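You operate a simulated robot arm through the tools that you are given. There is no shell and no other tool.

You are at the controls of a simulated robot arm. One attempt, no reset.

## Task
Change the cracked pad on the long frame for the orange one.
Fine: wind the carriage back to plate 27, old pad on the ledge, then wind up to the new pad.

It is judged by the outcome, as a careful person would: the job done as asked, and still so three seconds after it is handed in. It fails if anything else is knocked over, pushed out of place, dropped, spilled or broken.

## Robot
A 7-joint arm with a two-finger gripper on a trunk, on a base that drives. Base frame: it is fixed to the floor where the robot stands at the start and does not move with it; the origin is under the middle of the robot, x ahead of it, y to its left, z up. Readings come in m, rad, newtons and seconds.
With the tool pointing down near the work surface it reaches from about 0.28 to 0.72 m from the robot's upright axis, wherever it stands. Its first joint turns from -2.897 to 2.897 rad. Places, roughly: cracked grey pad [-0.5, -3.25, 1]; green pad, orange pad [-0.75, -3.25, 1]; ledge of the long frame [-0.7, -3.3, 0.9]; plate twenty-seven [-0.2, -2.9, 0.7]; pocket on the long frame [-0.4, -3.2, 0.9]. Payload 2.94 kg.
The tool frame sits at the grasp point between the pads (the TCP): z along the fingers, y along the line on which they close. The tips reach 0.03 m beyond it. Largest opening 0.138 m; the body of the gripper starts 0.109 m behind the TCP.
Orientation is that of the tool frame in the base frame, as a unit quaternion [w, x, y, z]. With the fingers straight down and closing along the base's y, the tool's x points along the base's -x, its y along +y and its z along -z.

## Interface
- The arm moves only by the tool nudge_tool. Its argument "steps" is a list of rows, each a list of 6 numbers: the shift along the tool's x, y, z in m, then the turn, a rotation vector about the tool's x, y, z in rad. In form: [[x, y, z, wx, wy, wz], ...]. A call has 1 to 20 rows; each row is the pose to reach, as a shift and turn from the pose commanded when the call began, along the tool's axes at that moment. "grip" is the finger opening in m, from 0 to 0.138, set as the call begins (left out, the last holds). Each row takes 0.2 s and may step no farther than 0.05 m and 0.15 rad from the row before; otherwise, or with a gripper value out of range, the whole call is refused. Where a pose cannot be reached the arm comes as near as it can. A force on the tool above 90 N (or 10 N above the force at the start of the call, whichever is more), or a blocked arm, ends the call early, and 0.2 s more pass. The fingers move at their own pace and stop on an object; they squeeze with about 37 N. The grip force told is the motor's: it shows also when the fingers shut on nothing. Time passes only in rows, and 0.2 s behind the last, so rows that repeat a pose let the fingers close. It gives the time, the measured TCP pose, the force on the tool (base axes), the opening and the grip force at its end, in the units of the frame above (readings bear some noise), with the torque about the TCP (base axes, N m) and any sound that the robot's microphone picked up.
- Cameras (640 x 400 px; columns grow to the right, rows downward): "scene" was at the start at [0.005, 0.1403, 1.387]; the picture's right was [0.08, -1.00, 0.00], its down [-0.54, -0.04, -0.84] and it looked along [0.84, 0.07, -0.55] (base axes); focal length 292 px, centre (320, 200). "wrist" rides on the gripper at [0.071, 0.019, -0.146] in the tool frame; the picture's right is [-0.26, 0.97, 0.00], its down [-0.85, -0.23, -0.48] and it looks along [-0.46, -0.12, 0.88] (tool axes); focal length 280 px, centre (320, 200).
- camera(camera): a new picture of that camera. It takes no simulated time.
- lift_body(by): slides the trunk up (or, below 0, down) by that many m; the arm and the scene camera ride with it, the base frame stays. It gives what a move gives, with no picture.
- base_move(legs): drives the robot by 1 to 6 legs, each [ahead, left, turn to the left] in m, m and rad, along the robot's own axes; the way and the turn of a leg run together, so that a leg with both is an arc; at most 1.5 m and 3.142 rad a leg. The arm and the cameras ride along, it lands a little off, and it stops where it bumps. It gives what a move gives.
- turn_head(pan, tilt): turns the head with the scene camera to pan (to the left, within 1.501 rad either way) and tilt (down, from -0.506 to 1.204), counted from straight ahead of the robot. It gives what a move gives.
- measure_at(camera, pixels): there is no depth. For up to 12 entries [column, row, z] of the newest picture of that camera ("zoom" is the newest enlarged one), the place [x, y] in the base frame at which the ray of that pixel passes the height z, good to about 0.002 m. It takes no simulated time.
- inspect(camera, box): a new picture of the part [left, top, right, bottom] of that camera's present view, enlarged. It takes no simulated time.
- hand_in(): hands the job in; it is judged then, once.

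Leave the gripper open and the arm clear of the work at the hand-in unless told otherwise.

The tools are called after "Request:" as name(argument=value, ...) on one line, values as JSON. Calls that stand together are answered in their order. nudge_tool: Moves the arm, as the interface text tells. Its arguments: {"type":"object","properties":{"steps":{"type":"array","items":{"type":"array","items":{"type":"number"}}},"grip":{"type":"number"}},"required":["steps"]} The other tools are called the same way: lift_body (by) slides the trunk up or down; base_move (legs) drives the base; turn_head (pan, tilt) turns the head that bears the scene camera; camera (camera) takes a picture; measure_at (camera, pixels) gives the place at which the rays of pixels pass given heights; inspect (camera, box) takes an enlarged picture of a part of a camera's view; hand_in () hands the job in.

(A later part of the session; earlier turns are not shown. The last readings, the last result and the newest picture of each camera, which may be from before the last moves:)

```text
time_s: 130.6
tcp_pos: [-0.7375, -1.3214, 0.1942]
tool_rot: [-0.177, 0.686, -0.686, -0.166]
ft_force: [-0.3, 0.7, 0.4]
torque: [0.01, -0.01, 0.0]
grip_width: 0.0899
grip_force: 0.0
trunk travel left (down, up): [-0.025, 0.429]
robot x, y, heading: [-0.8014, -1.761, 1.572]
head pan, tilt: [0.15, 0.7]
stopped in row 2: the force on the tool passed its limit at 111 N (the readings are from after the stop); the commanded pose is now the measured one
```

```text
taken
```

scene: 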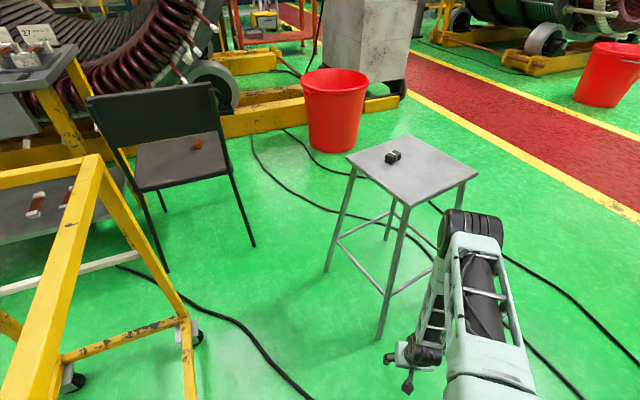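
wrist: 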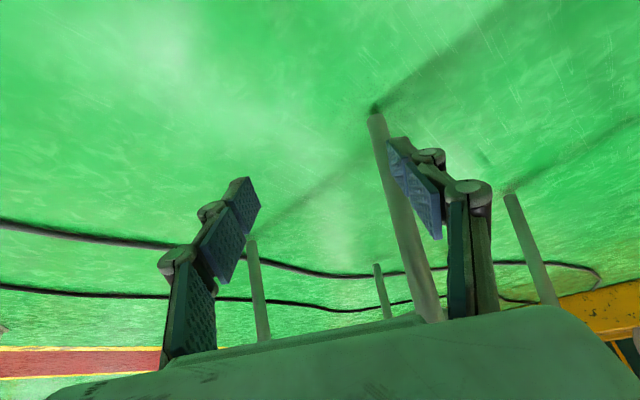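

The hand touched something, most likely the front of my own base, since the tool is drawn in close. The tilt achieved, about 0.49 rad, is enough. I move the tool outward and level with the leg: 0.06 m in -x and 0.05 m in +y.

Request:
nudge_tool(steps=[[-0.022, 0.0, 0.0117, 0, 0, 0], [-0.044, 0.03, 0.0235, 0, 0, 0], [-0.044, 0.06, 0.0235, 0, 0, 0]], grip=0.09)

Request:
camera(camera="wrist")

Request:
camera(camera="scene")

```text
time_s: 131.4
tcp_pos: [-0.7964, -1.2696, 0.1939]
tool_rot: [0.177, -0.686, 0.687, 0.166]
ft_force: [0.6, 0.4, 0.6]
torque: [0.02, -0.01, 0.01]
grip_width: 0.0898
grip_force: 0.1
trunk travel left (down, up): [-0.025, 0.429]
robot x, y, heading: [-0.7981, -1.7616, 1.576]
head pan, tilt: [0.15, 0.7]
```

```text
taken
```

wrist: 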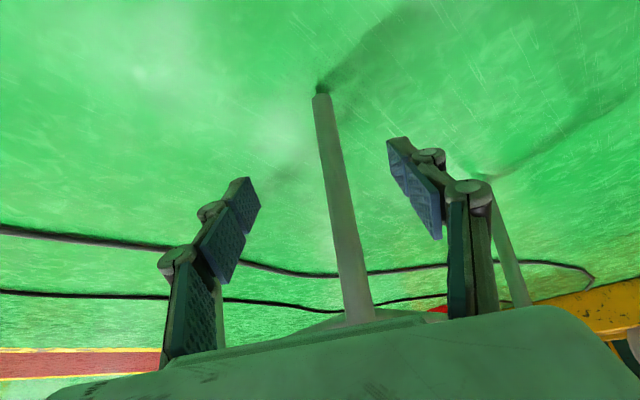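

```text
taken
```

scene: 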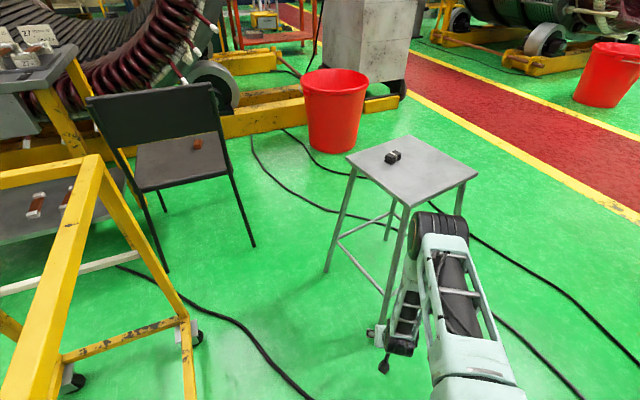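

Leg D is centred between the fingers at (335,200). I go 0.075 m north and 0.05 m down to bring it to the fingertips, and watch the force.

Request:
nudge_tool(steps=[[-0.0142, 0, 0.0263, 0, 0, 0], [-0.0283, 0, 0.0527, 0, 0, 0], [-0.0425, 0, 0.079, 0, 0, 0]], grip=0.09)

Request:
camera(camera="wrist")

```text
time_s: 132.2
tcp_pos: [-0.7958, -1.1935, 0.142]
tool_rot: [-0.175, 0.687, -0.685, -0.166]
ft_force: [0.9, 0.3, 0.4]
torque: [-0.02, 0.0, 0.03]
grip_width: 0.09
grip_force: 0.1
trunk travel left (down, up): [-0.025, 0.429]
robot x, y, heading: [-0.7963, -1.762, 1.577]
head pan, tilt: [0.15, 0.7]
```

```text
taken
```

wrist: 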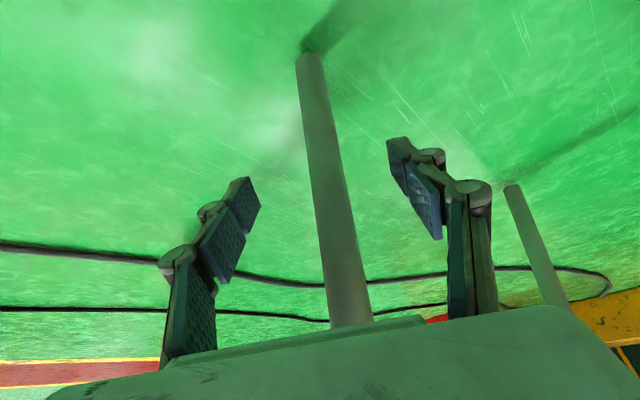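

No force, and the TCP point (320,191) lies on the leg. I close the fingers on the leg so that it can be moved under control.

Request:
nudge_tool(steps=[[0, 0, 0, 0, 0, 0], [0, 0, 0, 0, 0, 0], [0, 0, 0, 0, 0, 0], [0, 0, 0, 0, 0, 0], [0, 0, 0, 0, 0, 0]], grip=0.015)

Request:
camera(camera="wrist")

```text
time_s: 133.4
tcp_pos: [-0.798, -1.1948, 0.1419]
tool_rot: [-0.176, 0.687, -0.686, -0.166]
ft_force: [-10.0, 0.2, -0.4]
torque: [-0.1, 0.33, 0.27]
grip_width: 0.0234
grip_force: 37.2
trunk travel left (down, up): [-0.025, 0.429]
robot x, y, heading: [-0.7964, -1.7596, 1.575]
head pan, tilt: [0.15, 0.7]
```

```text
taken
```

wrist: 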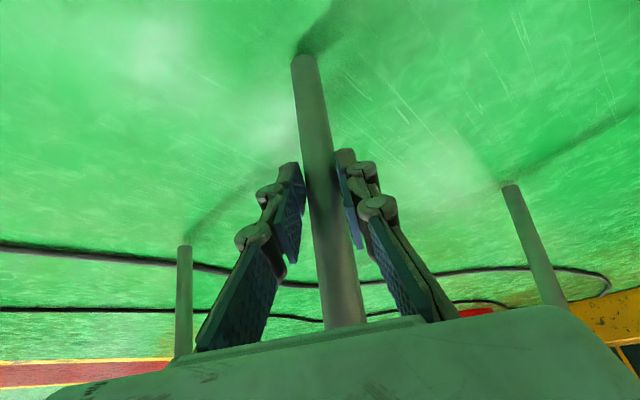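

It holds the leg with a width of 0.0234. I now draw the leg +0.063 m in x and -0.0165 m in y in small rows, turning the hand about the vertical by 0.168 rad counter-clockwise along with it.

Request:
nudge_tool(steps=[[0.0021, -0.009, -0.0011, -0.0113, 0, -0.0211], [0.0041, -0.018, -0.0022, -0.0226, 0, -0.0423], [0.0062, -0.027, -0.0033, -0.0339, 0, -0.0634], [0.0083, -0.036, -0.0044, -0.0451, 0, -0.0846], [0.0104, -0.045, -0.0055, -0.0564, 0, -0.1057], [0.0124, -0.054, -0.0066, -0.0677, 0, -0.1269], [0.0145, -0.063, -0.0078, -0.079, 0, -0.148]])

Request:
camera(camera="wrist")

Request:
camera(camera="scene")

```text
time_s: 135.0
tcp_pos: [-0.7327, -1.2134, 0.1439]
tool_rot: [-0.159, 0.742, -0.626, -0.178]
ft_force: [-2.9, 6.2, -0.9]
torque: [0.17, 0.2, -0.09]
grip_width: 0.0236
grip_force: 36.8
trunk travel left (down, up): [-0.025, 0.429]
robot x, y, heading: [-0.7979, -1.7592, 1.578]
head pan, tilt: [0.15, 0.7]
```

```text
taken
```

wrist: 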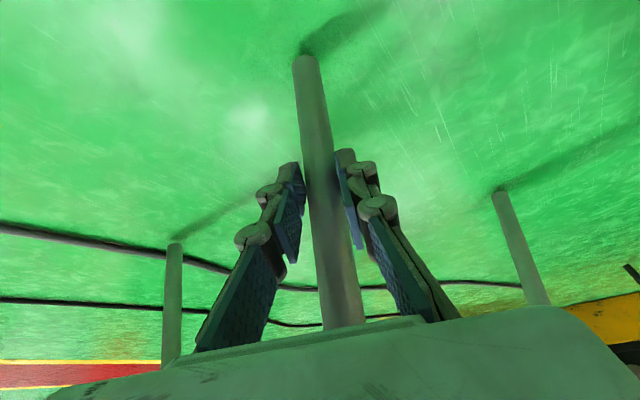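

```text
taken
```

scene: 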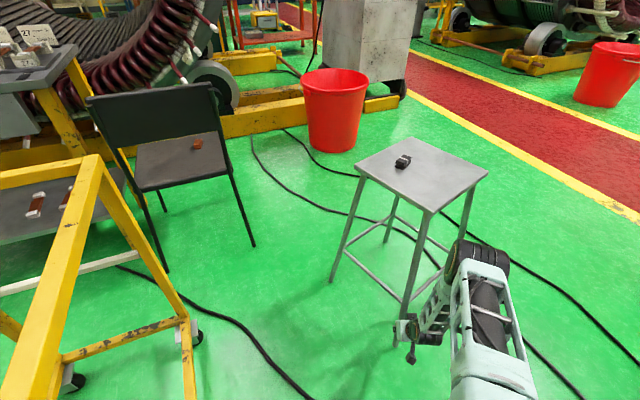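

It followed well. I measure the feet: C at scene (332,280), B near (386,240), and in the wrist picture A at (173,246), C at (500,192), D at (304,60).

Request:
measure_at(camera="wrist", pixels=[[304, 58, 0.0], [500, 193, 0.0], [174, 247, 0.0]])

Request:
measure_at(camera="scene", pixels=[[332, 281, 0.0], [386, 242, 0.0], [428, 214, 0.61], [488, 173, 0.61], [411, 138, 0.61], [355, 165, 0.61]])

```text
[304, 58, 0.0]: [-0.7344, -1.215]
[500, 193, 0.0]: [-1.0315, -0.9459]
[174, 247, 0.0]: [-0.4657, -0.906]
```

```text
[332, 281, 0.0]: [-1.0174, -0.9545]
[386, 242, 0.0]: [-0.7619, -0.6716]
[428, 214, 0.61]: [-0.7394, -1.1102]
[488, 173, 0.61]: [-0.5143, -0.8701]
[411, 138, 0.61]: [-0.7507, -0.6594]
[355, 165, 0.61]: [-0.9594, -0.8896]
```

The stool is back within about 1.5 cm and 4° of its original place, with foot D at (-0.734,-1.215) against the original (-0.733,-1.216). That is close. I open the fingers and withdraw along the tool axis, up and to the south.

Request:
nudge_tool(steps=[[0, 0, 0, 0, 0, 0], [0, 0, 0, 0, 0, 0], [0, 0, 0, 0, 0, 0], [0, 0, -0.03, 0, 0, 0], [0, 0, -0.07, 0, 0, 0], [0, 0, -0.11, 0, 0, 0], [0, 0, -0.15, 0, 0, 0]], grip=0.09)

Request:
lift_body(by=0.4)

Request:
camera(camera="scene")

Request:
camera(camera="wrist")

```text
time_s: 136.6
tcp_pos: [-0.7242, -1.2836, 0.2782]
tool_rot: [-0.162, 0.741, -0.626, -0.18]
ft_force: [-0.4, -0.4, -0.9]
torque: [-0.03, -0.03, -0.01]
grip_width: 0.0899
grip_force: 0.0
trunk travel left (down, up): [-0.025, 0.429]
robot x, y, heading: [-0.8019, -1.7636, 1.572]
head pan, tilt: [0.15, 0.7]
```

```text
time_s: 140.4
tcp_pos: [-0.7245, -1.2828, 0.6776]
tool_rot: [-0.161, 0.742, -0.625, -0.18]
ft_force: [-0.1, 0.3, -0.2]
torque: [-0.01, -0.02, -0.01]
grip_width: 0.09
grip_force: 0.0
trunk travel left (down, up): [-0.425, 0.029]
robot x, y, heading: [-0.8012, -1.7621, 1.574]
head pan, tilt: [0.15, 0.7]
```

```text
taken
```

scene: 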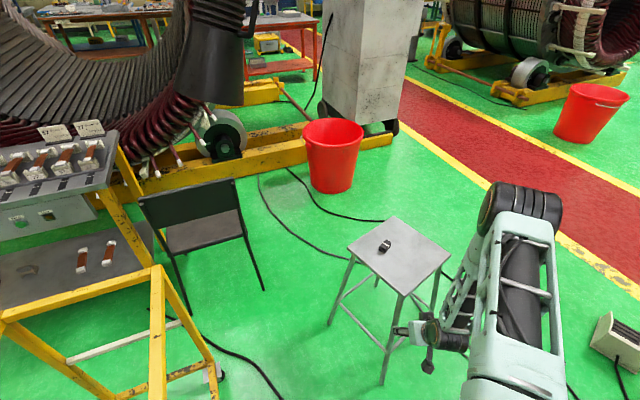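

```text
taken
```

wrist: 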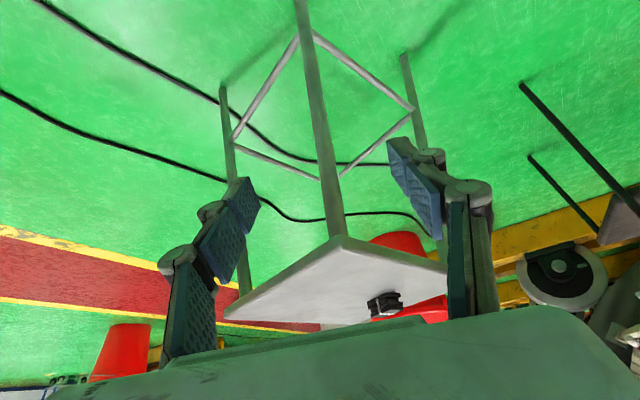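

The stool stands upright with its black piece still on it. Now I right the tool (undo the tilt) and raise it, so I can drive to the frame.

Request:
nudge_tool(steps=[[0.02, 0, -0.035, 0, 0.1225, 0], [0.04, 0, -0.07, 0, 0.245, 0], [0.06, 0, -0.105, 0, 0.3675, 0], [0.08, 0, -0.14, 0, 0.49, 0]], grip=0.138)

Request:
base_move(legs=[[-0.64, 0.05, 0]])

Request:
turn_head(pan=-1.5, tilt=0.6)

Request:
camera(camera="scene")

```text
time_s: 141.4
tcp_pos: [-0.7016, -1.4201, 0.7644]
tool_rot: [-0.004, 0.762, -0.647, 0.006]
ft_force: [0.0, -0.1, -0.5]
torque: [0.0, 0.05, 0.0]
grip_width: 0.138
grip_force: 0.0
trunk travel left (down, up): [-0.425, 0.029]
robot x, y, heading: [-0.8027, -1.7633, 1.58]
head pan, tilt: [0.15, 0.7]
```

```text
time_s: 145.0
tcp_pos: [-0.7494, -2.0569, 0.7654]
tool_rot: [-0.003, 0.762, -0.647, 0.006]
ft_force: [0.6, -1.2, -0.2]
torque: [-0.02, 0.04, -0.01]
grip_width: 0.138
grip_force: 0.1
trunk travel left (down, up): [-0.425, 0.029]
robot x, y, heading: [-0.8445, -2.3962, 1.567]
head pan, tilt: [0.15, 0.7]
```

```text
time_s: 146.7
tcp_pos: [-0.7504, -2.0542, 0.7644]
tool_rot: [-0.004, 0.762, -0.648, 0.006]
ft_force: [0.0, -0.8, 0.6]
torque: [-0.02, 0.03, -0.02]
grip_width: 0.1379
grip_force: 0.1
trunk travel left (down, up): [-0.425, 0.029]
robot x, y, heading: [-0.8475, -2.4017, 1.573]
head pan, tilt: [-1.499, 0.6]
```

```text
taken
```

scene: 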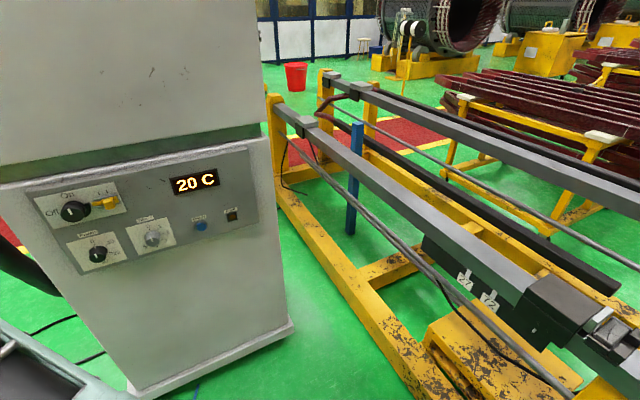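

On the cabinet's side I see a control panel reading "20 C", and the long frame with its carriage. The arm is tucked with a reach of 0.36 m. I turn right to face the frame, heading about -1.05.

Request:
base_move(legs=[[0, 0, -2.62]])

Request:
turn_head(pan=0.3, tilt=0.55)

Request:
camera(camera="scene")

Request:
camera(camera="wrist")

```text
time_s: 153.1
tcp_pos: [-0.7274, -2.7337, 0.7644]
tool_rot: [-0.004, 0.384, 0.923, -0.005]
ft_force: [-0.3, -0.6, 0.3]
torque: [0.0, 0.03, -0.05]
grip_width: 0.138
grip_force: 0.1
trunk travel left (down, up): [-0.425, 0.029]
robot x, y, heading: [-0.8446, -2.4014, -0.954]
head pan, tilt: [-1.499, 0.6]
```

```text
time_s: 154.9
tcp_pos: [-0.7268, -2.7332, 0.7637]
tool_rot: [-0.004, 0.384, 0.923, -0.005]
ft_force: [-0.4, -0.5, 0.2]
torque: [0.03, -0.01, 0.0]
grip_width: 0.138
grip_force: 0.1
trunk travel left (down, up): [-0.425, 0.029]
robot x, y, heading: [-0.8509, -2.4012, -0.944]
head pan, tilt: [0.3, 0.55]
```

```text
taken
```

scene: 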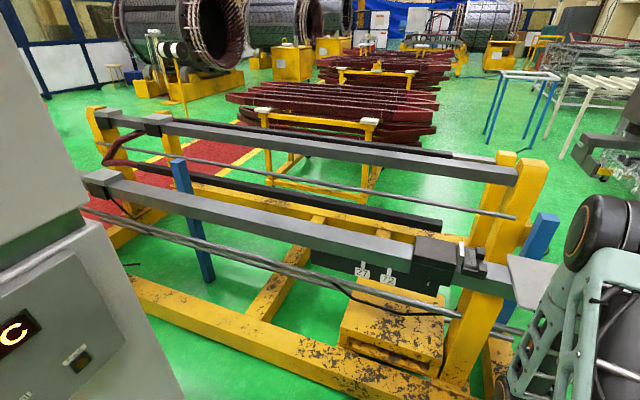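

```text
taken
```

wrist: 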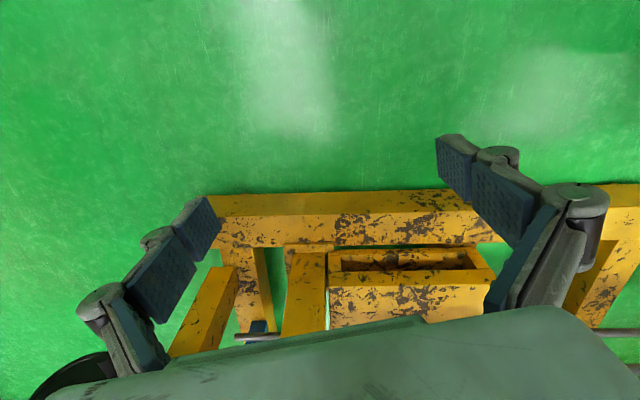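

Now the frame is in full view. The front grey beam has a black carriage near (440,265), numbered plates at (362,272) and (388,278), and a clamp at (475,258). I look closer.

Request:
inspect(camera="scene", box=[320, 210, 540, 350])

Request:
inspect(camera="scene", box=[400, 220, 520, 300])

Request:
turn_head(pan=-0.5, tilt=0.6)

Request:
camera(camera="scene")

```text
2.86 times, centred on (430, 280) of scene
```

zoom: 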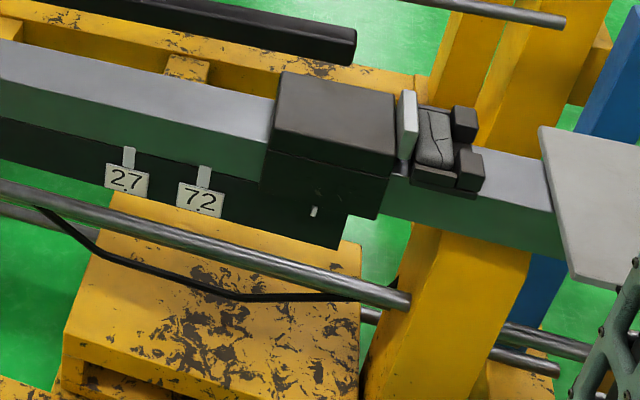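

```text
5.00 times, centred on (460, 260) of scene
```

zoom: 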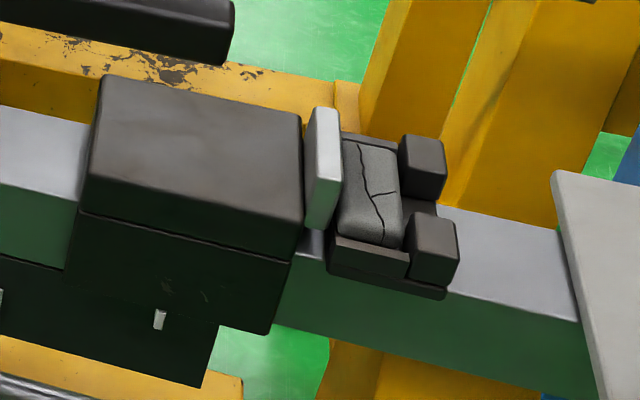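

```text
time_s: 156.0
tcp_pos: [-0.7265, -2.7347, 0.7641]
tool_rot: [-0.004, 0.385, 0.923, -0.005]
ft_force: [-0.8, 0.4, -0.9]
torque: [0.02, -0.03, 0.01]
grip_width: 0.1377
grip_force: 0.1
trunk travel left (down, up): [-0.425, 0.029]
robot x, y, heading: [-0.8455, -2.3941, -0.948]
head pan, tilt: [-0.499, 0.6]
```

```text
taken
```

scene: 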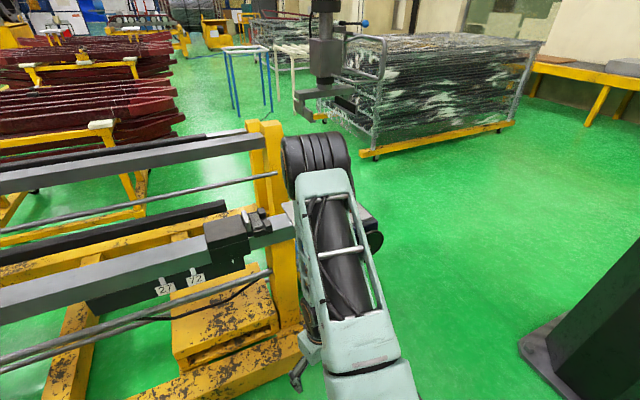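

The carriage has a silver jaw pressing the cracked pad into the black pocket, and a white pointer mark on its skirt. The scale has plates "27" and "72", so I must use 27, the farther left one. The crank and the tray are hidden by my arm. I turn a bit, move right and ahead, and look again with the elbow out of the way.

Request:
base_move(legs=[[0, 0, -0.1], [0.08, -0.42, 0]])

Request:
turn_head(pan=0.55, tilt=0.65)

Request:
camera(camera="scene")

Request:
camera(camera="wrist")

```text
time_s: 160.7
tcp_pos: [-1.0879, -3.0193, 0.7643]
tool_rot: [-0.004, 0.435, 0.9, -0.006]
ft_force: [-0.1, -1.1, -0.3]
torque: [-0.01, 0.03, 0.02]
grip_width: 0.138
grip_force: 0.1
trunk travel left (down, up): [-0.425, 0.029]
robot x, y, heading: [-1.1706, -2.6719, -1.061]
head pan, tilt: [-0.499, 0.6]
```

```text
time_s: 162.0
tcp_pos: [-1.0876, -3.0192, 0.7646]
tool_rot: [-0.005, 0.434, 0.901, -0.006]
ft_force: [0.5, 0.1, -0.2]
torque: [0.01, 0.02, -0.02]
grip_width: 0.138
grip_force: 0.0
trunk travel left (down, up): [-0.425, 0.029]
robot x, y, heading: [-1.1674, -2.6714, -1.058]
head pan, tilt: [0.55, 0.649]
```

```text
taken
```

scene: 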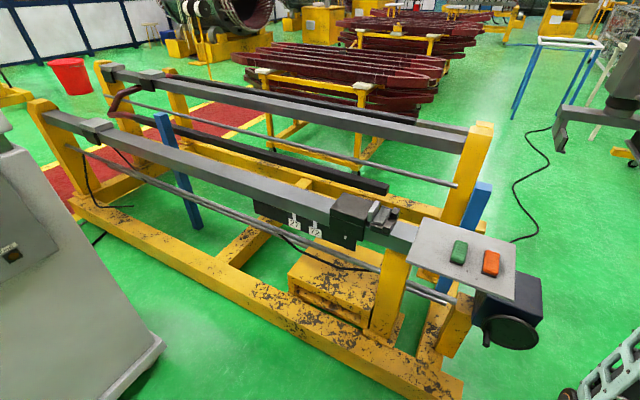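

```text
taken
```

wrist: 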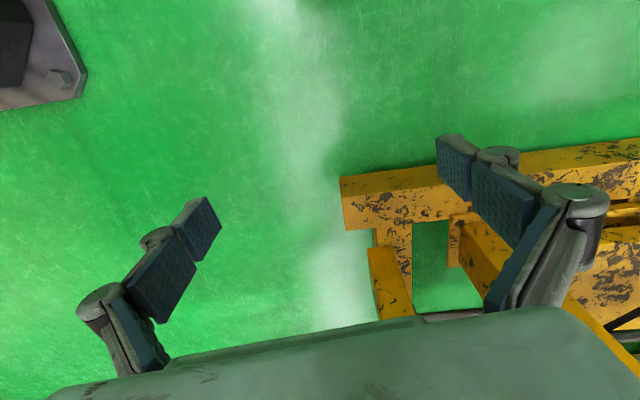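

Very good view: the tray has the green pad at (459,251) and the orange pad at (491,263). Beneath it is a dark box with a black handwheel at (510,332). I inspect the wheel, tray and carriage closely.

Request:
inspect(camera="scene", box=[390, 210, 560, 360])

Request:
inspect(camera="scene", box=[455, 275, 555, 360])

Request:
inspect(camera="scene", box=[240, 180, 420, 290])

Request:
measure_at(camera="scene", pixels=[[459, 251, 0.93], [491, 263, 0.93], [422, 218, 0.9], [519, 246, 0.9], [516, 300, 0.9], [407, 258, 0.9], [510, 333, 0.7], [488, 343, 0.7], [460, 395, 0.0], [365, 335, 0.0], [135, 390, 0.0]])

```text
2.67 times, centred on (475, 285) of scene
```

zoom: 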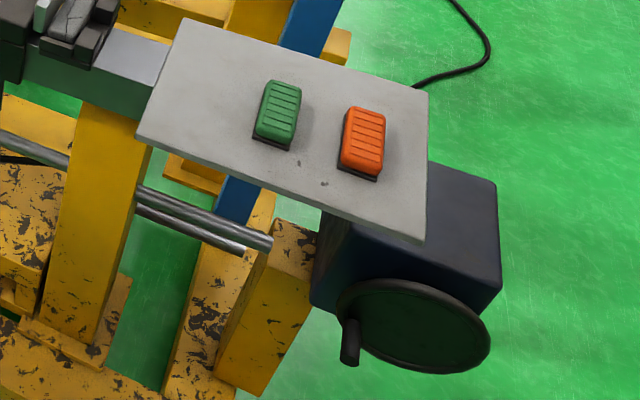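

```text
4.71 times, centred on (505, 318) of scene
```

zoom: 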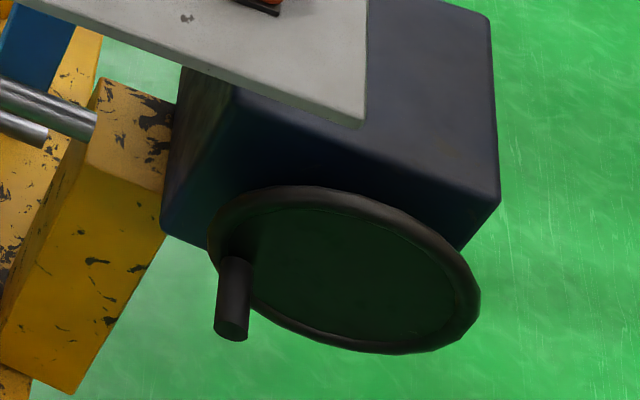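

```text
3.56 times, centred on (330, 235) of scene
```

zoom: 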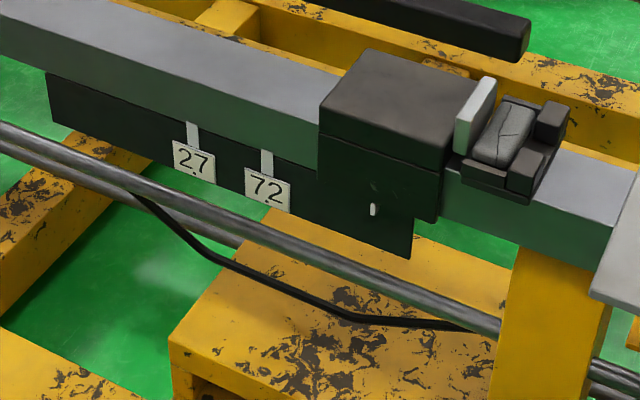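

```text
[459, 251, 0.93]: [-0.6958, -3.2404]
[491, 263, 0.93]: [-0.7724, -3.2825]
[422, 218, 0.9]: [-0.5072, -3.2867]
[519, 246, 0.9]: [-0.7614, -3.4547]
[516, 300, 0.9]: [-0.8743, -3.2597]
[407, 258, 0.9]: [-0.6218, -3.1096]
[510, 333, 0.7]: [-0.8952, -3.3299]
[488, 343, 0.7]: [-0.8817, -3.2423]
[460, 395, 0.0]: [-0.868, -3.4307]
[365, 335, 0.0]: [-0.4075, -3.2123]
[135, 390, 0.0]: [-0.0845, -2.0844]
```

The wheel faces my side, with a peg handle at its left rim: tip at scene (486,347), base (488,332), wheel centre about (510,333). To find depths I take a second view from 0.2 m lower.

Request:
lift_body(by=-0.25)

Request:
turn_head(pan=0.55, tilt=0.5)

Request:
camera(camera="scene")

Request:
inspect(camera="scene", box=[420, 200, 580, 300])

```text
time_s: 164.6
tcp_pos: [-1.0868, -3.0201, 0.5135]
tool_rot: [-0.004, 0.435, 0.9, -0.005]
ft_force: [0.6, -0.4, -0.4]
torque: [-0.04, -0.01, -0.01]
grip_width: 0.1382
grip_force: 0.1
trunk travel left (down, up): [-0.175, 0.279]
robot x, y, heading: [-1.1721, -2.67, -1.061]
head pan, tilt: [0.55, 0.649]
```

```text
time_s: 165.3
tcp_pos: [-1.0878, -3.0193, 0.5133]
tool_rot: [-0.004, 0.436, 0.9, -0.005]
ft_force: [-0.2, 0.5, 1.4]
torque: [-0.04, 0.0, 0.01]
grip_width: 0.138
grip_force: 0.0
trunk travel left (down, up): [-0.175, 0.279]
robot x, y, heading: [-1.1691, -2.6712, -1.061]
head pan, tilt: [0.55, 0.499]
```

```text
taken
```

scene: 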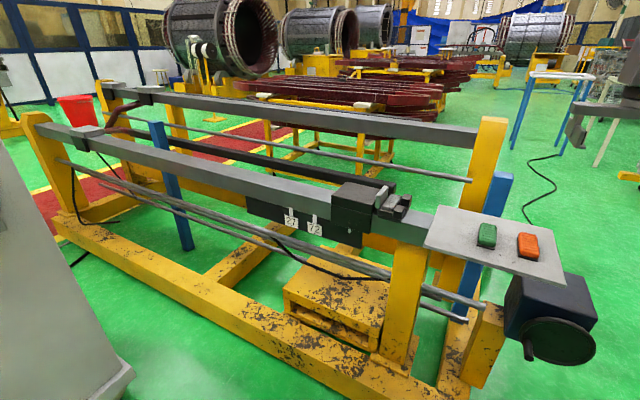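

```text
4.00 times, centred on (500, 250) of scene
```

zoom: 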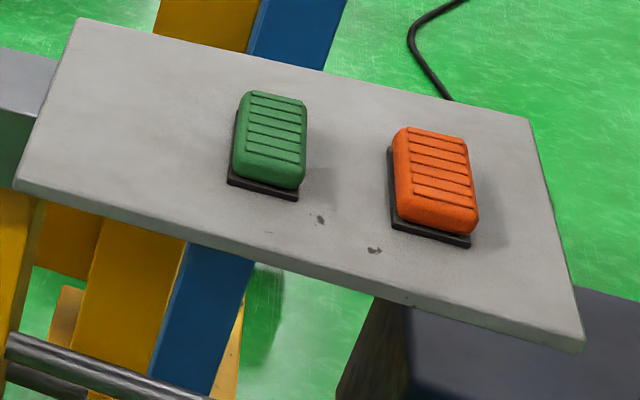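

I inspect the wheel in this view too, and take rays for matching points at two heights.

Request:
inspect(camera="scene", box=[490, 290, 610, 380])

Request:
measure_at(camera="scene", pixels=[[486, 236, 0.9], [486, 236, 0.95], [529, 246, 0.9], [529, 246, 0.95], [437, 207, 0.9], [552, 233, 0.9], [565, 287, 0.9], [424, 247, 0.9], [437, 207, 0.85], [552, 233, 0.85], [565, 287, 0.85], [424, 247, 0.85]])

```text
4.44 times, centred on (550, 335) of scene
```

zoom: 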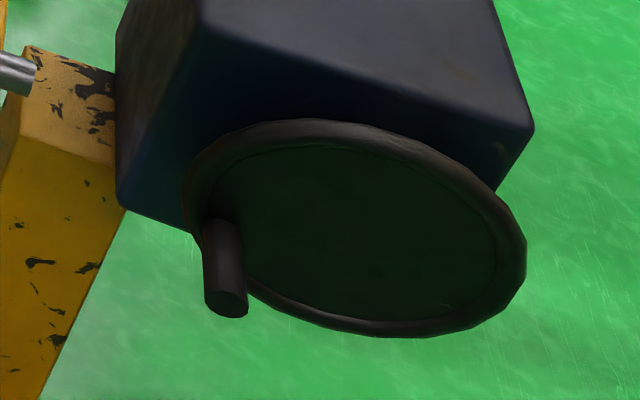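

```text
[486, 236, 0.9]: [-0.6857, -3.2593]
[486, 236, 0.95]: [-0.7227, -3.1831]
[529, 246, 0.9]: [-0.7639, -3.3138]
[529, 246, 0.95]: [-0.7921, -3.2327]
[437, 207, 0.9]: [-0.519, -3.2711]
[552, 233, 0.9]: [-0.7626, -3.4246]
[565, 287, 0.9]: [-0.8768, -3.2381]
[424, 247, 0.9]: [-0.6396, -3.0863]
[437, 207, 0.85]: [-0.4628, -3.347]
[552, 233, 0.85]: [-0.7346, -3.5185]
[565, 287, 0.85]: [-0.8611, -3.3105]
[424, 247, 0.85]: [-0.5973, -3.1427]
```

From the two views I get the wheel centre ≈ (-0.872,-3.416,0.591), peg from tip (-0.857,-3.314,0.572) to base (-0.822,-3.373,0.563), and peg radius ≈ 0.07 m. The tray lies above at z≈0.87, so I'll approach the peg with the tool horizontal. I swing the tool from down to forward, extending to about 0.55 m ahead, still well short of the wheel.

Request:
nudge_tool(steps=[[-0.0176, 0.0014, -0.0073, 0.0091, -0.1307, 0.0091], [-0.0352, 0.0028, -0.0145, 0.0183, -0.2613, 0.0183], [-0.0528, 0.0043, -0.0218, 0.0274, -0.392, 0.0274], [-0.0704, 0.0057, -0.029, 0.0365, -0.5227, 0.0365], [-0.088, 0.0071, -0.0363, 0.0456, -0.6533, 0.0456], [-0.1057, 0.0086, -0.0435, 0.0548, -0.784, 0.0548], [-0.1233, 0.01, -0.0508, 0.0639, -0.9147, 0.0639], [-0.1409, 0.0114, -0.058, 0.073, -1.0453, 0.073], [-0.1585, 0.0128, -0.0653, 0.0821, -1.176, 0.0821], [-0.1761, 0.0143, -0.0725, 0.0913, -1.3067, 0.0913], [-0.1937, 0.0157, -0.0798, 0.1004, -1.4373, 0.1004], [-0.2113, 0.0171, -0.087, 0.1095, -1.568, 0.1095]], grip=0.06)

Request:
camera(camera="scene")

Request:
camera(camera="wrist")

```text
time_s: 167.9
tcp_pos: [-0.9411, -3.1718, 0.6016]
tool_rot: [0.611, 0.347, 0.616, -0.356]
ft_force: [-0.5, 0.9, -0.8]
torque: [0.03, 0.01, -0.04]
grip_width: 0.06
grip_force: 0.0
trunk travel left (down, up): [-0.175, 0.279]
robot x, y, heading: [-1.1723, -2.6729, -1.066]
head pan, tilt: [0.55, 0.499]
```

```text
taken
```

scene: 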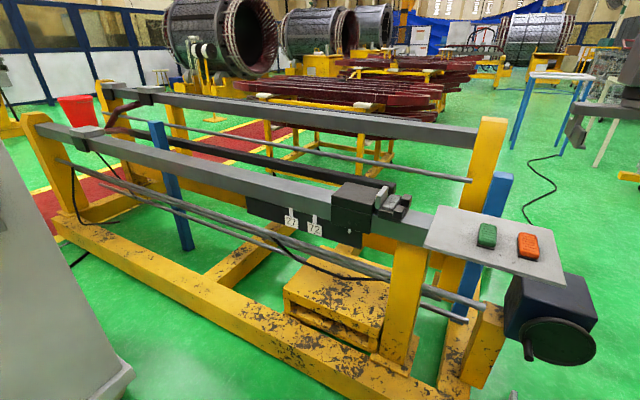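

```text
taken
```

wrist: 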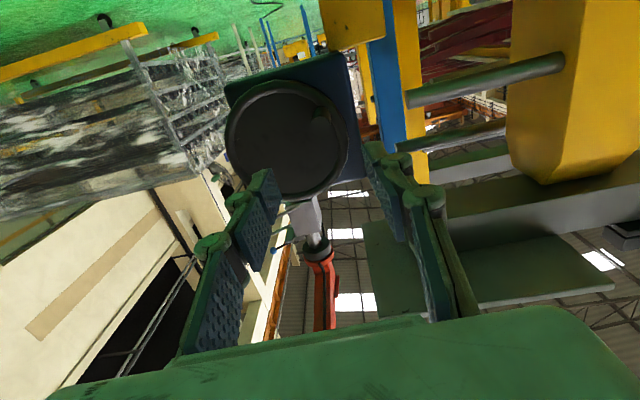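

The tool now points at the frame. In the wrist picture the wheel shows at (285,140). I look closer for the peg near (322,118).

Request:
inspect(camera="wrist", box=[200, 60, 400, 220])

```text
2.50 times, centred on (300, 140) of wrist
```

zoom: 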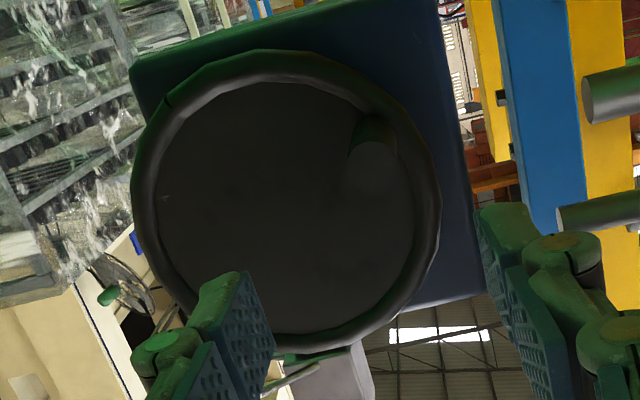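

The peg tip is at wrist (320,130) and its base at (322,112). I check the heights against the scene camera's own rays.

Request:
measure_at(camera="scene", pixels=[[558.3, 341.3, 0.59], [558.3, 341.3, 0.63], [529.3, 357.5, 0.57], [529.3, 357.5, 0.61], [527.5, 340.6, 0.56], [527.5, 340.6, 0.6]])

Request:
measure_at(camera="wrist", pixels=[[320, 130, 0.57], [320, 130, 0.61], [322, 112, 0.56], [322, 112, 0.6], [287, 142, 0.59], [287, 142, 0.63]])

```text
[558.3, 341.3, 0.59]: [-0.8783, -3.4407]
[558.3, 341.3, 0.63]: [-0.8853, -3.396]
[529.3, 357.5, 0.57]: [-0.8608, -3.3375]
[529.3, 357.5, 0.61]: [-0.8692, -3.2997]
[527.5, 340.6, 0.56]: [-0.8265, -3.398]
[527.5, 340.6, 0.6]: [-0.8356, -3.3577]
```

```text
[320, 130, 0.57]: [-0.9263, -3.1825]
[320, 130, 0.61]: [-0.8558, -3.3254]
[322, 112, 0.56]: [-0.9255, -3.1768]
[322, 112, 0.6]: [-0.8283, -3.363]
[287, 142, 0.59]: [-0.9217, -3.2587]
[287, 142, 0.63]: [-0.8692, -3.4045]
```

Intersecting both cameras' rays gives the wheel centre (-0.878,-3.398,0.628) and the peg from tip (-0.867,-3.305,0.604) to base (-0.833,-3.359,0.599), so the crank radius is ≈ 0.064 m. My TCP is already in line, about 0.17 m short. I drive the base ahead 0.11 m, keeping the tips just short of the peg.

Request:
base_move(legs=[[0.11, 0, 0]])

Request:
inspect(camera="wrist", box=[160, 40, 480, 240])

Request:
camera(camera="scene")

```text
time_s: 169.1
tcp_pos: [-0.886, -3.2682, 0.5997]
tool_rot: [0.611, 0.348, 0.616, -0.354]
ft_force: [0.2, 0.2, -1.0]
torque: [0.06, 0.01, 0.04]
grip_width: 0.0602
grip_force: 0.0
trunk travel left (down, up): [-0.175, 0.279]
robot x, y, heading: [-1.1174, -2.7678, -1.057]
head pan, tilt: [0.55, 0.499]
```

```text
2.00 times, centred on (320, 140) of wrist
```

zoom: 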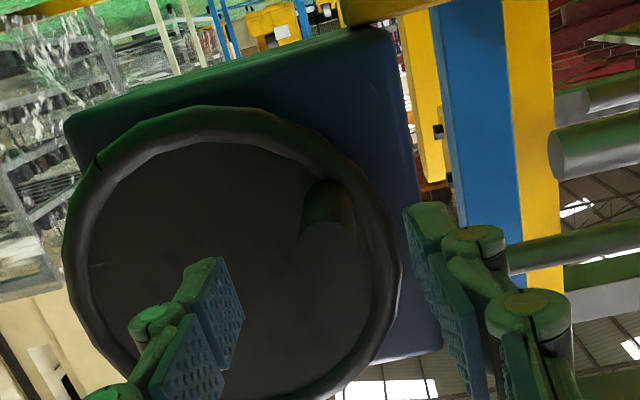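

```text
taken
```

scene: 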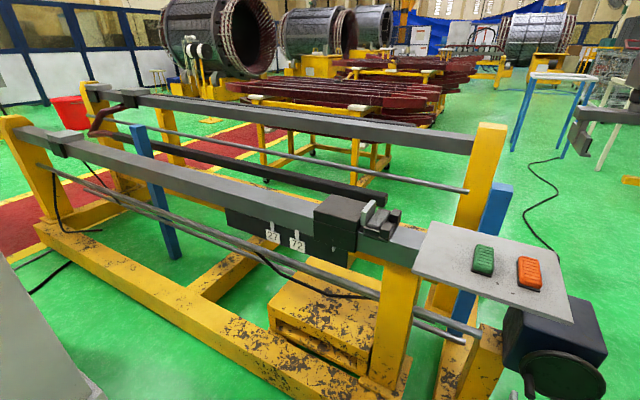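

The peg lies within 6 mm of my tool axis. I shift 5 mm along tool y and advance 0.06 m so the fingers straddle the peg.

Request:
nudge_tool(steps=[[0.0015, 0.0055, 0.02, 0, 0, 0], [0.0015, 0.0055, 0.04, 0, 0, 0], [0.0015, 0.0055, 0.06, 0, 0, 0]], grip=0.06)

Request:
camera(camera="wrist")

```text
time_s: 169.9
tcp_pos: [-0.8523, -3.318, 0.5993]
tool_rot: [0.611, 0.348, 0.616, -0.356]
ft_force: [0.2, 0.0, -0.2]
torque: [-0.01, -0.01, 0.0]
grip_width: 0.06
grip_force: 0.1
trunk travel left (down, up): [-0.175, 0.279]
robot x, y, heading: [-1.1171, -2.7666, -1.064]
head pan, tilt: [0.55, 0.499]
```

```text
taken
```

wrist: 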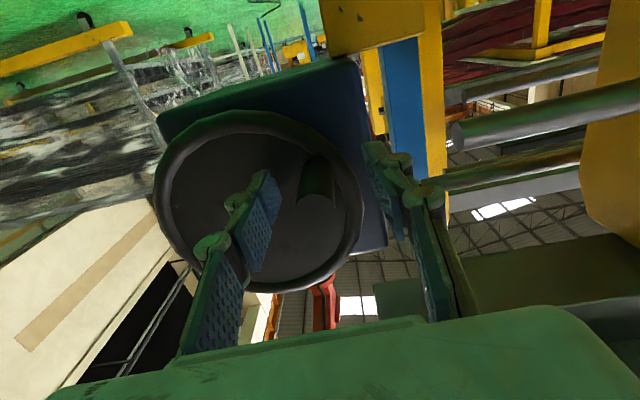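

The peg tip shows at (318,198), right between the fingers. I close on it and read the width.

Request:
nudge_tool(steps=[[0, 0, 0, 0, 0, 0], [0, 0, 0, 0, 0, 0], [0, 0, 0, 0, 0, 0], [0, 0, 0, 0, 0, 0]], grip=0.01)

Request:
camera(camera="wrist")

Request:
inspect(camera="scene", box=[220, 180, 420, 280])

```text
time_s: 170.9
tcp_pos: [-0.8531, -3.3184, 0.599]
tool_rot: [0.611, 0.347, 0.616, -0.356]
ft_force: [-9.1, -12.0, 1.8]
torque: [0.53, 0.08, 1.31]
grip_width: 0.0217
grip_force: 45.0
trunk travel left (down, up): [-0.175, 0.279]
robot x, y, heading: [-1.1156, -2.7691, -1.063]
head pan, tilt: [0.55, 0.499]
```

```text
taken
```

wrist: 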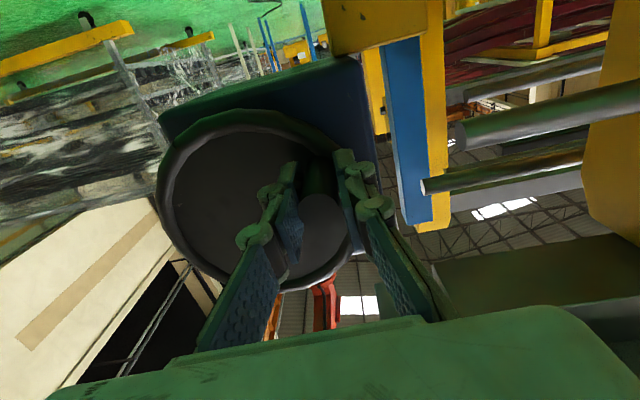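

```text
3.20 times, centred on (320, 230) of scene
```

zoom: 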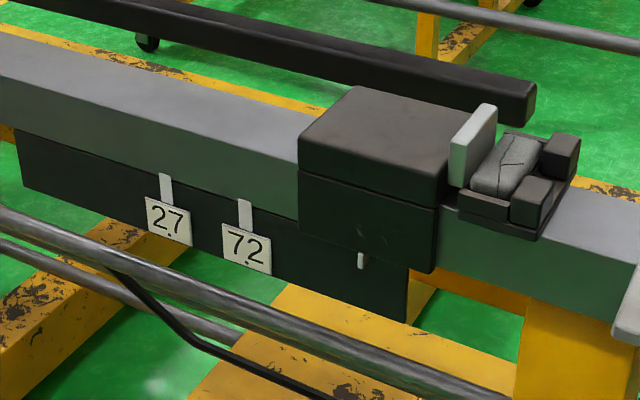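

The peg is 0.0217 m thick and held. The pointer tick is under the carriage at zoom (361,260). I try a small counter-clockwise turn of 0.3 rad first (the usual loosening sense), following the crank circle and watching force and carriage.

Request:
nudge_tool(steps=[[0.0056, -0.0032, 0, 0, 0, 0], [0.0109, -0.0068, 0, 0, 0, 0], [0.0159, -0.0109, 0, 0, 0, 0], [0.0159, -0.0109, 0, 0, 0, 0]])

Request:
camera(camera="scene")

Request:
inspect(camera="scene", box=[220, 180, 420, 280])

```text
time_s: 171.9
tcp_pos: [-0.8535, -3.3205, 0.5905]
tool_rot: [0.619, 0.342, 0.612, -0.354]
ft_force: [24.1, 12.0, 36.0]
torque: [-0.94, -0.49, 0.7]
grip_width: 0.0218
grip_force: 45.2
trunk travel left (down, up): [-0.175, 0.279]
robot x, y, heading: [-1.1125, -2.7689, -1.055]
head pan, tilt: [0.55, 0.499]
```

```text
taken
```

scene: 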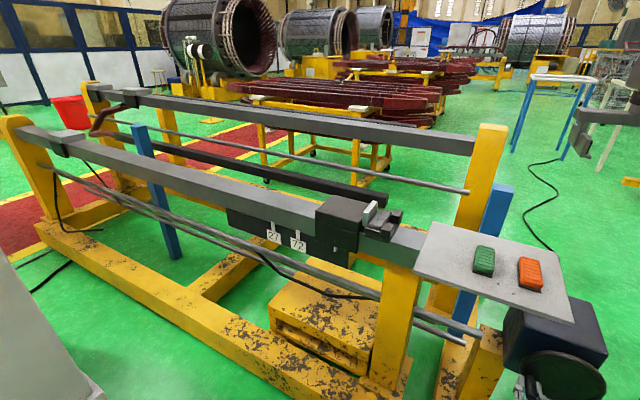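

```text
3.20 times, centred on (320, 230) of scene
```

zoom: 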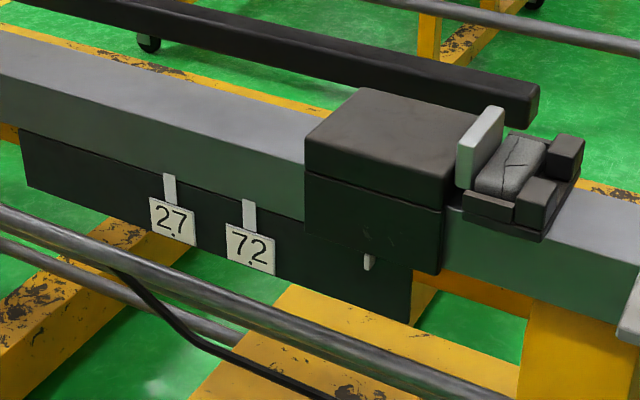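

Counter-clockwise resists strongly (36 N up), and nothing moved. That looks like the tight direction. I go back and try clockwise by 0.3 rad.

Request:
nudge_tool(steps=[[-0.008, 0.0055, 0, 0, 0, 0], [-0.0159, 0.0109, 0, 0, 0, 0], [-0.0218, 0.0134, 0, 0, 0, 0], [-0.028, 0.0153, 0, 0, 0, 0], [-0.0343, 0.0166, 0, 0, 0, 0], [-0.0343, 0.0166, 0, 0, 0, 0]])

Request:
inspect(camera="scene", box=[220, 180, 420, 280])

Request:
camera(camera="wrist")

```text
time_s: 173.3
tcp_pos: [-0.8496, -3.3149, 0.6151]
tool_rot: [0.609, 0.349, 0.618, -0.355]
ft_force: [-4.9, 2.2, -8.7]
torque: [0.68, 0.03, 1.24]
grip_width: 0.022
grip_force: 45.6
trunk travel left (down, up): [-0.175, 0.279]
robot x, y, heading: [-1.1159, -2.7698, -1.054]
head pan, tilt: [0.55, 0.499]
```

```text
3.20 times, centred on (320, 230) of scene
```

zoom: 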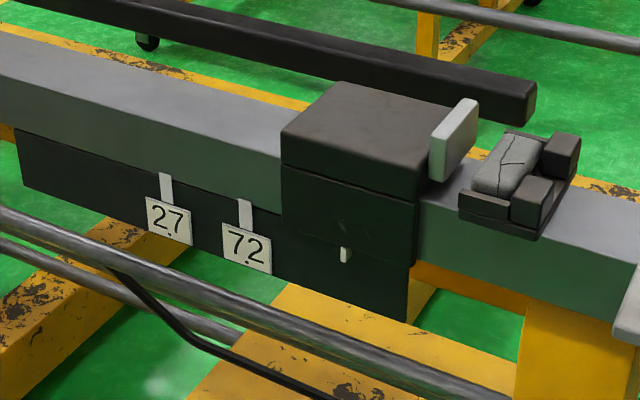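

```text
taken
```

wrist: 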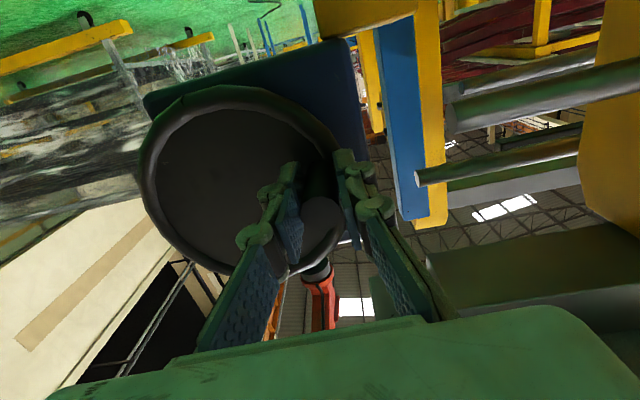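

Clockwise winds the carriage back. Its tick moved from zoom x 361 to 345 for 0.3 rad, the jaw has left the pad, and forces are small. About 3.3 rad more should bring it to plate 27. I carry on clockwise along the circle to the upper side and check.

Request:
nudge_tool(steps=[[-0.0096, 0.0007, 0, 0, 0, 0], [-0.0208, -0.0003, 0, 0, 0, 0], [-0.0316, -0.0032, 0, 0, 0, 0], [-0.0418, -0.0079, 0, 0, 0, 0], [-0.051, -0.0144, 0, 0, 0, 0], [-0.0589, -0.0223, 0, 0, 0, 0], [-0.0654, -0.0315, 0, 0, 0, 0], [-0.0701, -0.0417, 0, 0, 0, 0]])

Request:
inspect(camera="scene", box=[220, 180, 420, 280])

Request:
camera(camera="wrist")

```text
time_s: 175.1
tcp_pos: [-0.882, -3.3361, 0.6926]
tool_rot: [0.614, 0.344, 0.613, -0.359]
ft_force: [6.3, -0.3, 13.1]
torque: [-0.29, -0.28, 1.09]
grip_width: 0.0219
grip_force: 30.3
trunk travel left (down, up): [-0.175, 0.279]
robot x, y, heading: [-1.1151, -2.7729, -1.063]
head pan, tilt: [0.55, 0.499]
```

```text
3.20 times, centred on (320, 230) of scene
```

zoom: 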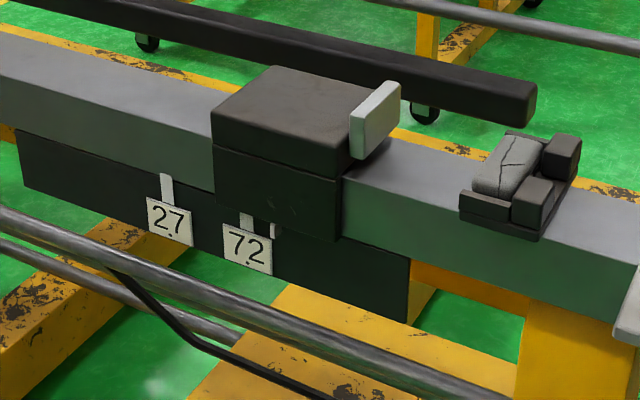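

```text
taken
```

wrist: 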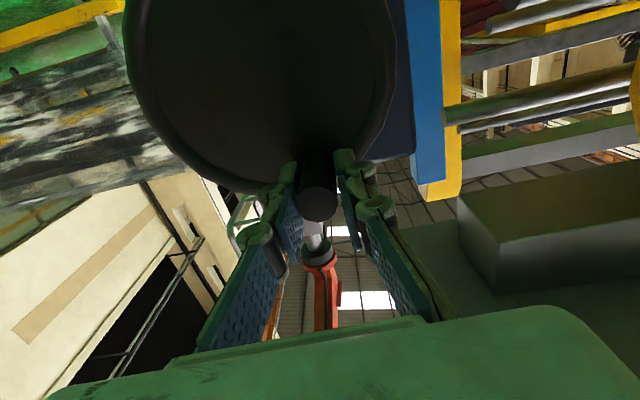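

The tick is now at zoom (271,230), just right of plate 72, having moved 74 px for 1.37 rad. About 1.9–2.0 rad more is needed for plate 27, with its stem at x≈166. I continue 1.4 rad over the top and check.

Request:
nudge_tool(steps=[[-0.0029, -0.0108, 0, 0, 0, 0], [-0.0039, -0.022, 0, 0, 0, 0], [-0.0029, -0.0332, 0, 0, 0, 0], [0.0, -0.044, 0, 0, 0, 0], [0.0047, -0.0542, 0, 0, 0, 0], [0.0112, -0.0634, 0, 0, 0, 0], [0.0191, -0.0713, 0, 0, 0, 0], [0.0283, -0.0778, 0, 0, 0, 0]])

Request:
inspect(camera="scene", box=[220, 180, 420, 280])

Request:
camera(camera="wrist")

```text
time_s: 176.9
tcp_pos: [-0.9493, -3.3735, 0.6596]
tool_rot: [0.611, 0.347, 0.618, -0.354]
ft_force: [13.3, 1.1, 1.1]
torque: [-0.21, -0.48, 1.16]
grip_width: 0.0215
grip_force: 44.8
trunk travel left (down, up): [-0.175, 0.279]
robot x, y, heading: [-1.1123, -2.771, -1.061]
head pan, tilt: [0.55, 0.499]
```

```text
3.20 times, centred on (320, 230) of scene
```

zoom: 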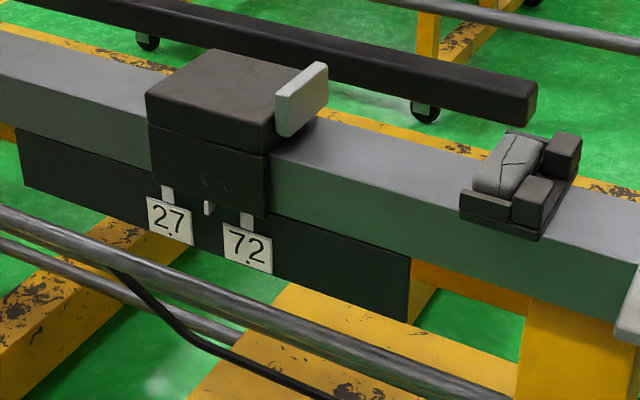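

```text
taken
```

wrist: 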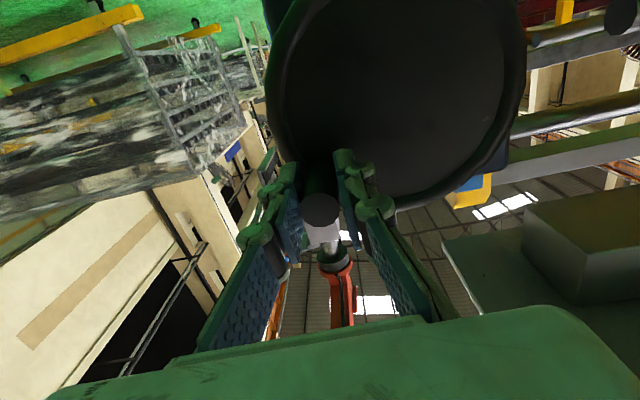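

The tick is at (208,207), and plate 27's stem is at (167,190), so about 50° more is left. I go 45° on and then fine-tune.

Request:
nudge_tool(steps=[[0.0102, -0.0047, 0, 0, 0, 0], [0.021, -0.0076, 0, 0, 0, 0], [0.0322, -0.0086, 0, 0, 0, 0], [0.0434, -0.0076, 0, 0, 0, 0], [0.0489, -0.0064, 0, 0, 0, 0]])

Request:
inspect(camera="scene", box=[240, 200, 340, 270])

Request:
camera(camera="wrist")

```text
time_s: 178.1
tcp_pos: [-0.9555, -3.3789, 0.6129]
tool_rot: [0.612, 0.346, 0.616, -0.356]
ft_force: [4.7, 10.5, 9.5]
torque: [-0.64, -0.67, 1.3]
grip_width: 0.0218
grip_force: 45.0
trunk travel left (down, up): [-0.175, 0.279]
robot x, y, heading: [-1.1173, -2.7661, -1.06]
head pan, tilt: [0.55, 0.499]
```

```text
5.71 times, centred on (290, 235) of scene
```

zoom: 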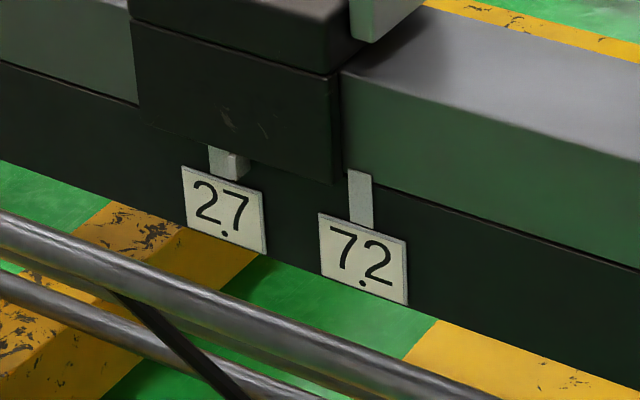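

```text
taken
```

wrist: 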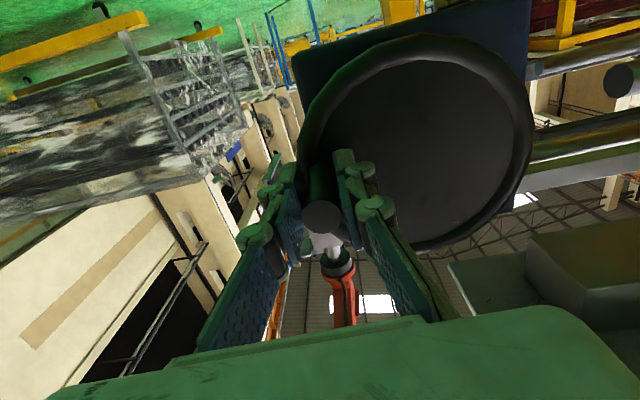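

The tick now appears just right of plate 27's stem, at (238,165) against (222,160) in the enlarged view. The tick stands proud of the scale and I look from the right, so I check with two different head pans to get true positions.

Request:
turn_head(pan=1.3, tilt=0.5)

Request:
camera(camera="scene")

```text
time_s: 179.2
tcp_pos: [-0.9554, -3.3788, 0.6128]
tool_rot: [0.611, 0.347, 0.617, -0.355]
ft_force: [-0.3, 7.6, 8.7]
torque: [-0.86, -0.82, 1.2]
grip_width: 0.0217
grip_force: 45.0
trunk travel left (down, up): [-0.175, 0.279]
robot x, y, heading: [-1.1155, -2.7723, -1.057]
head pan, tilt: [1.3, 0.499]
```

```text
taken
```

scene: 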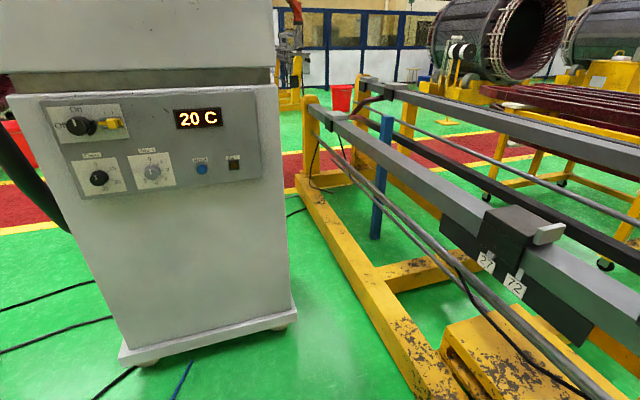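

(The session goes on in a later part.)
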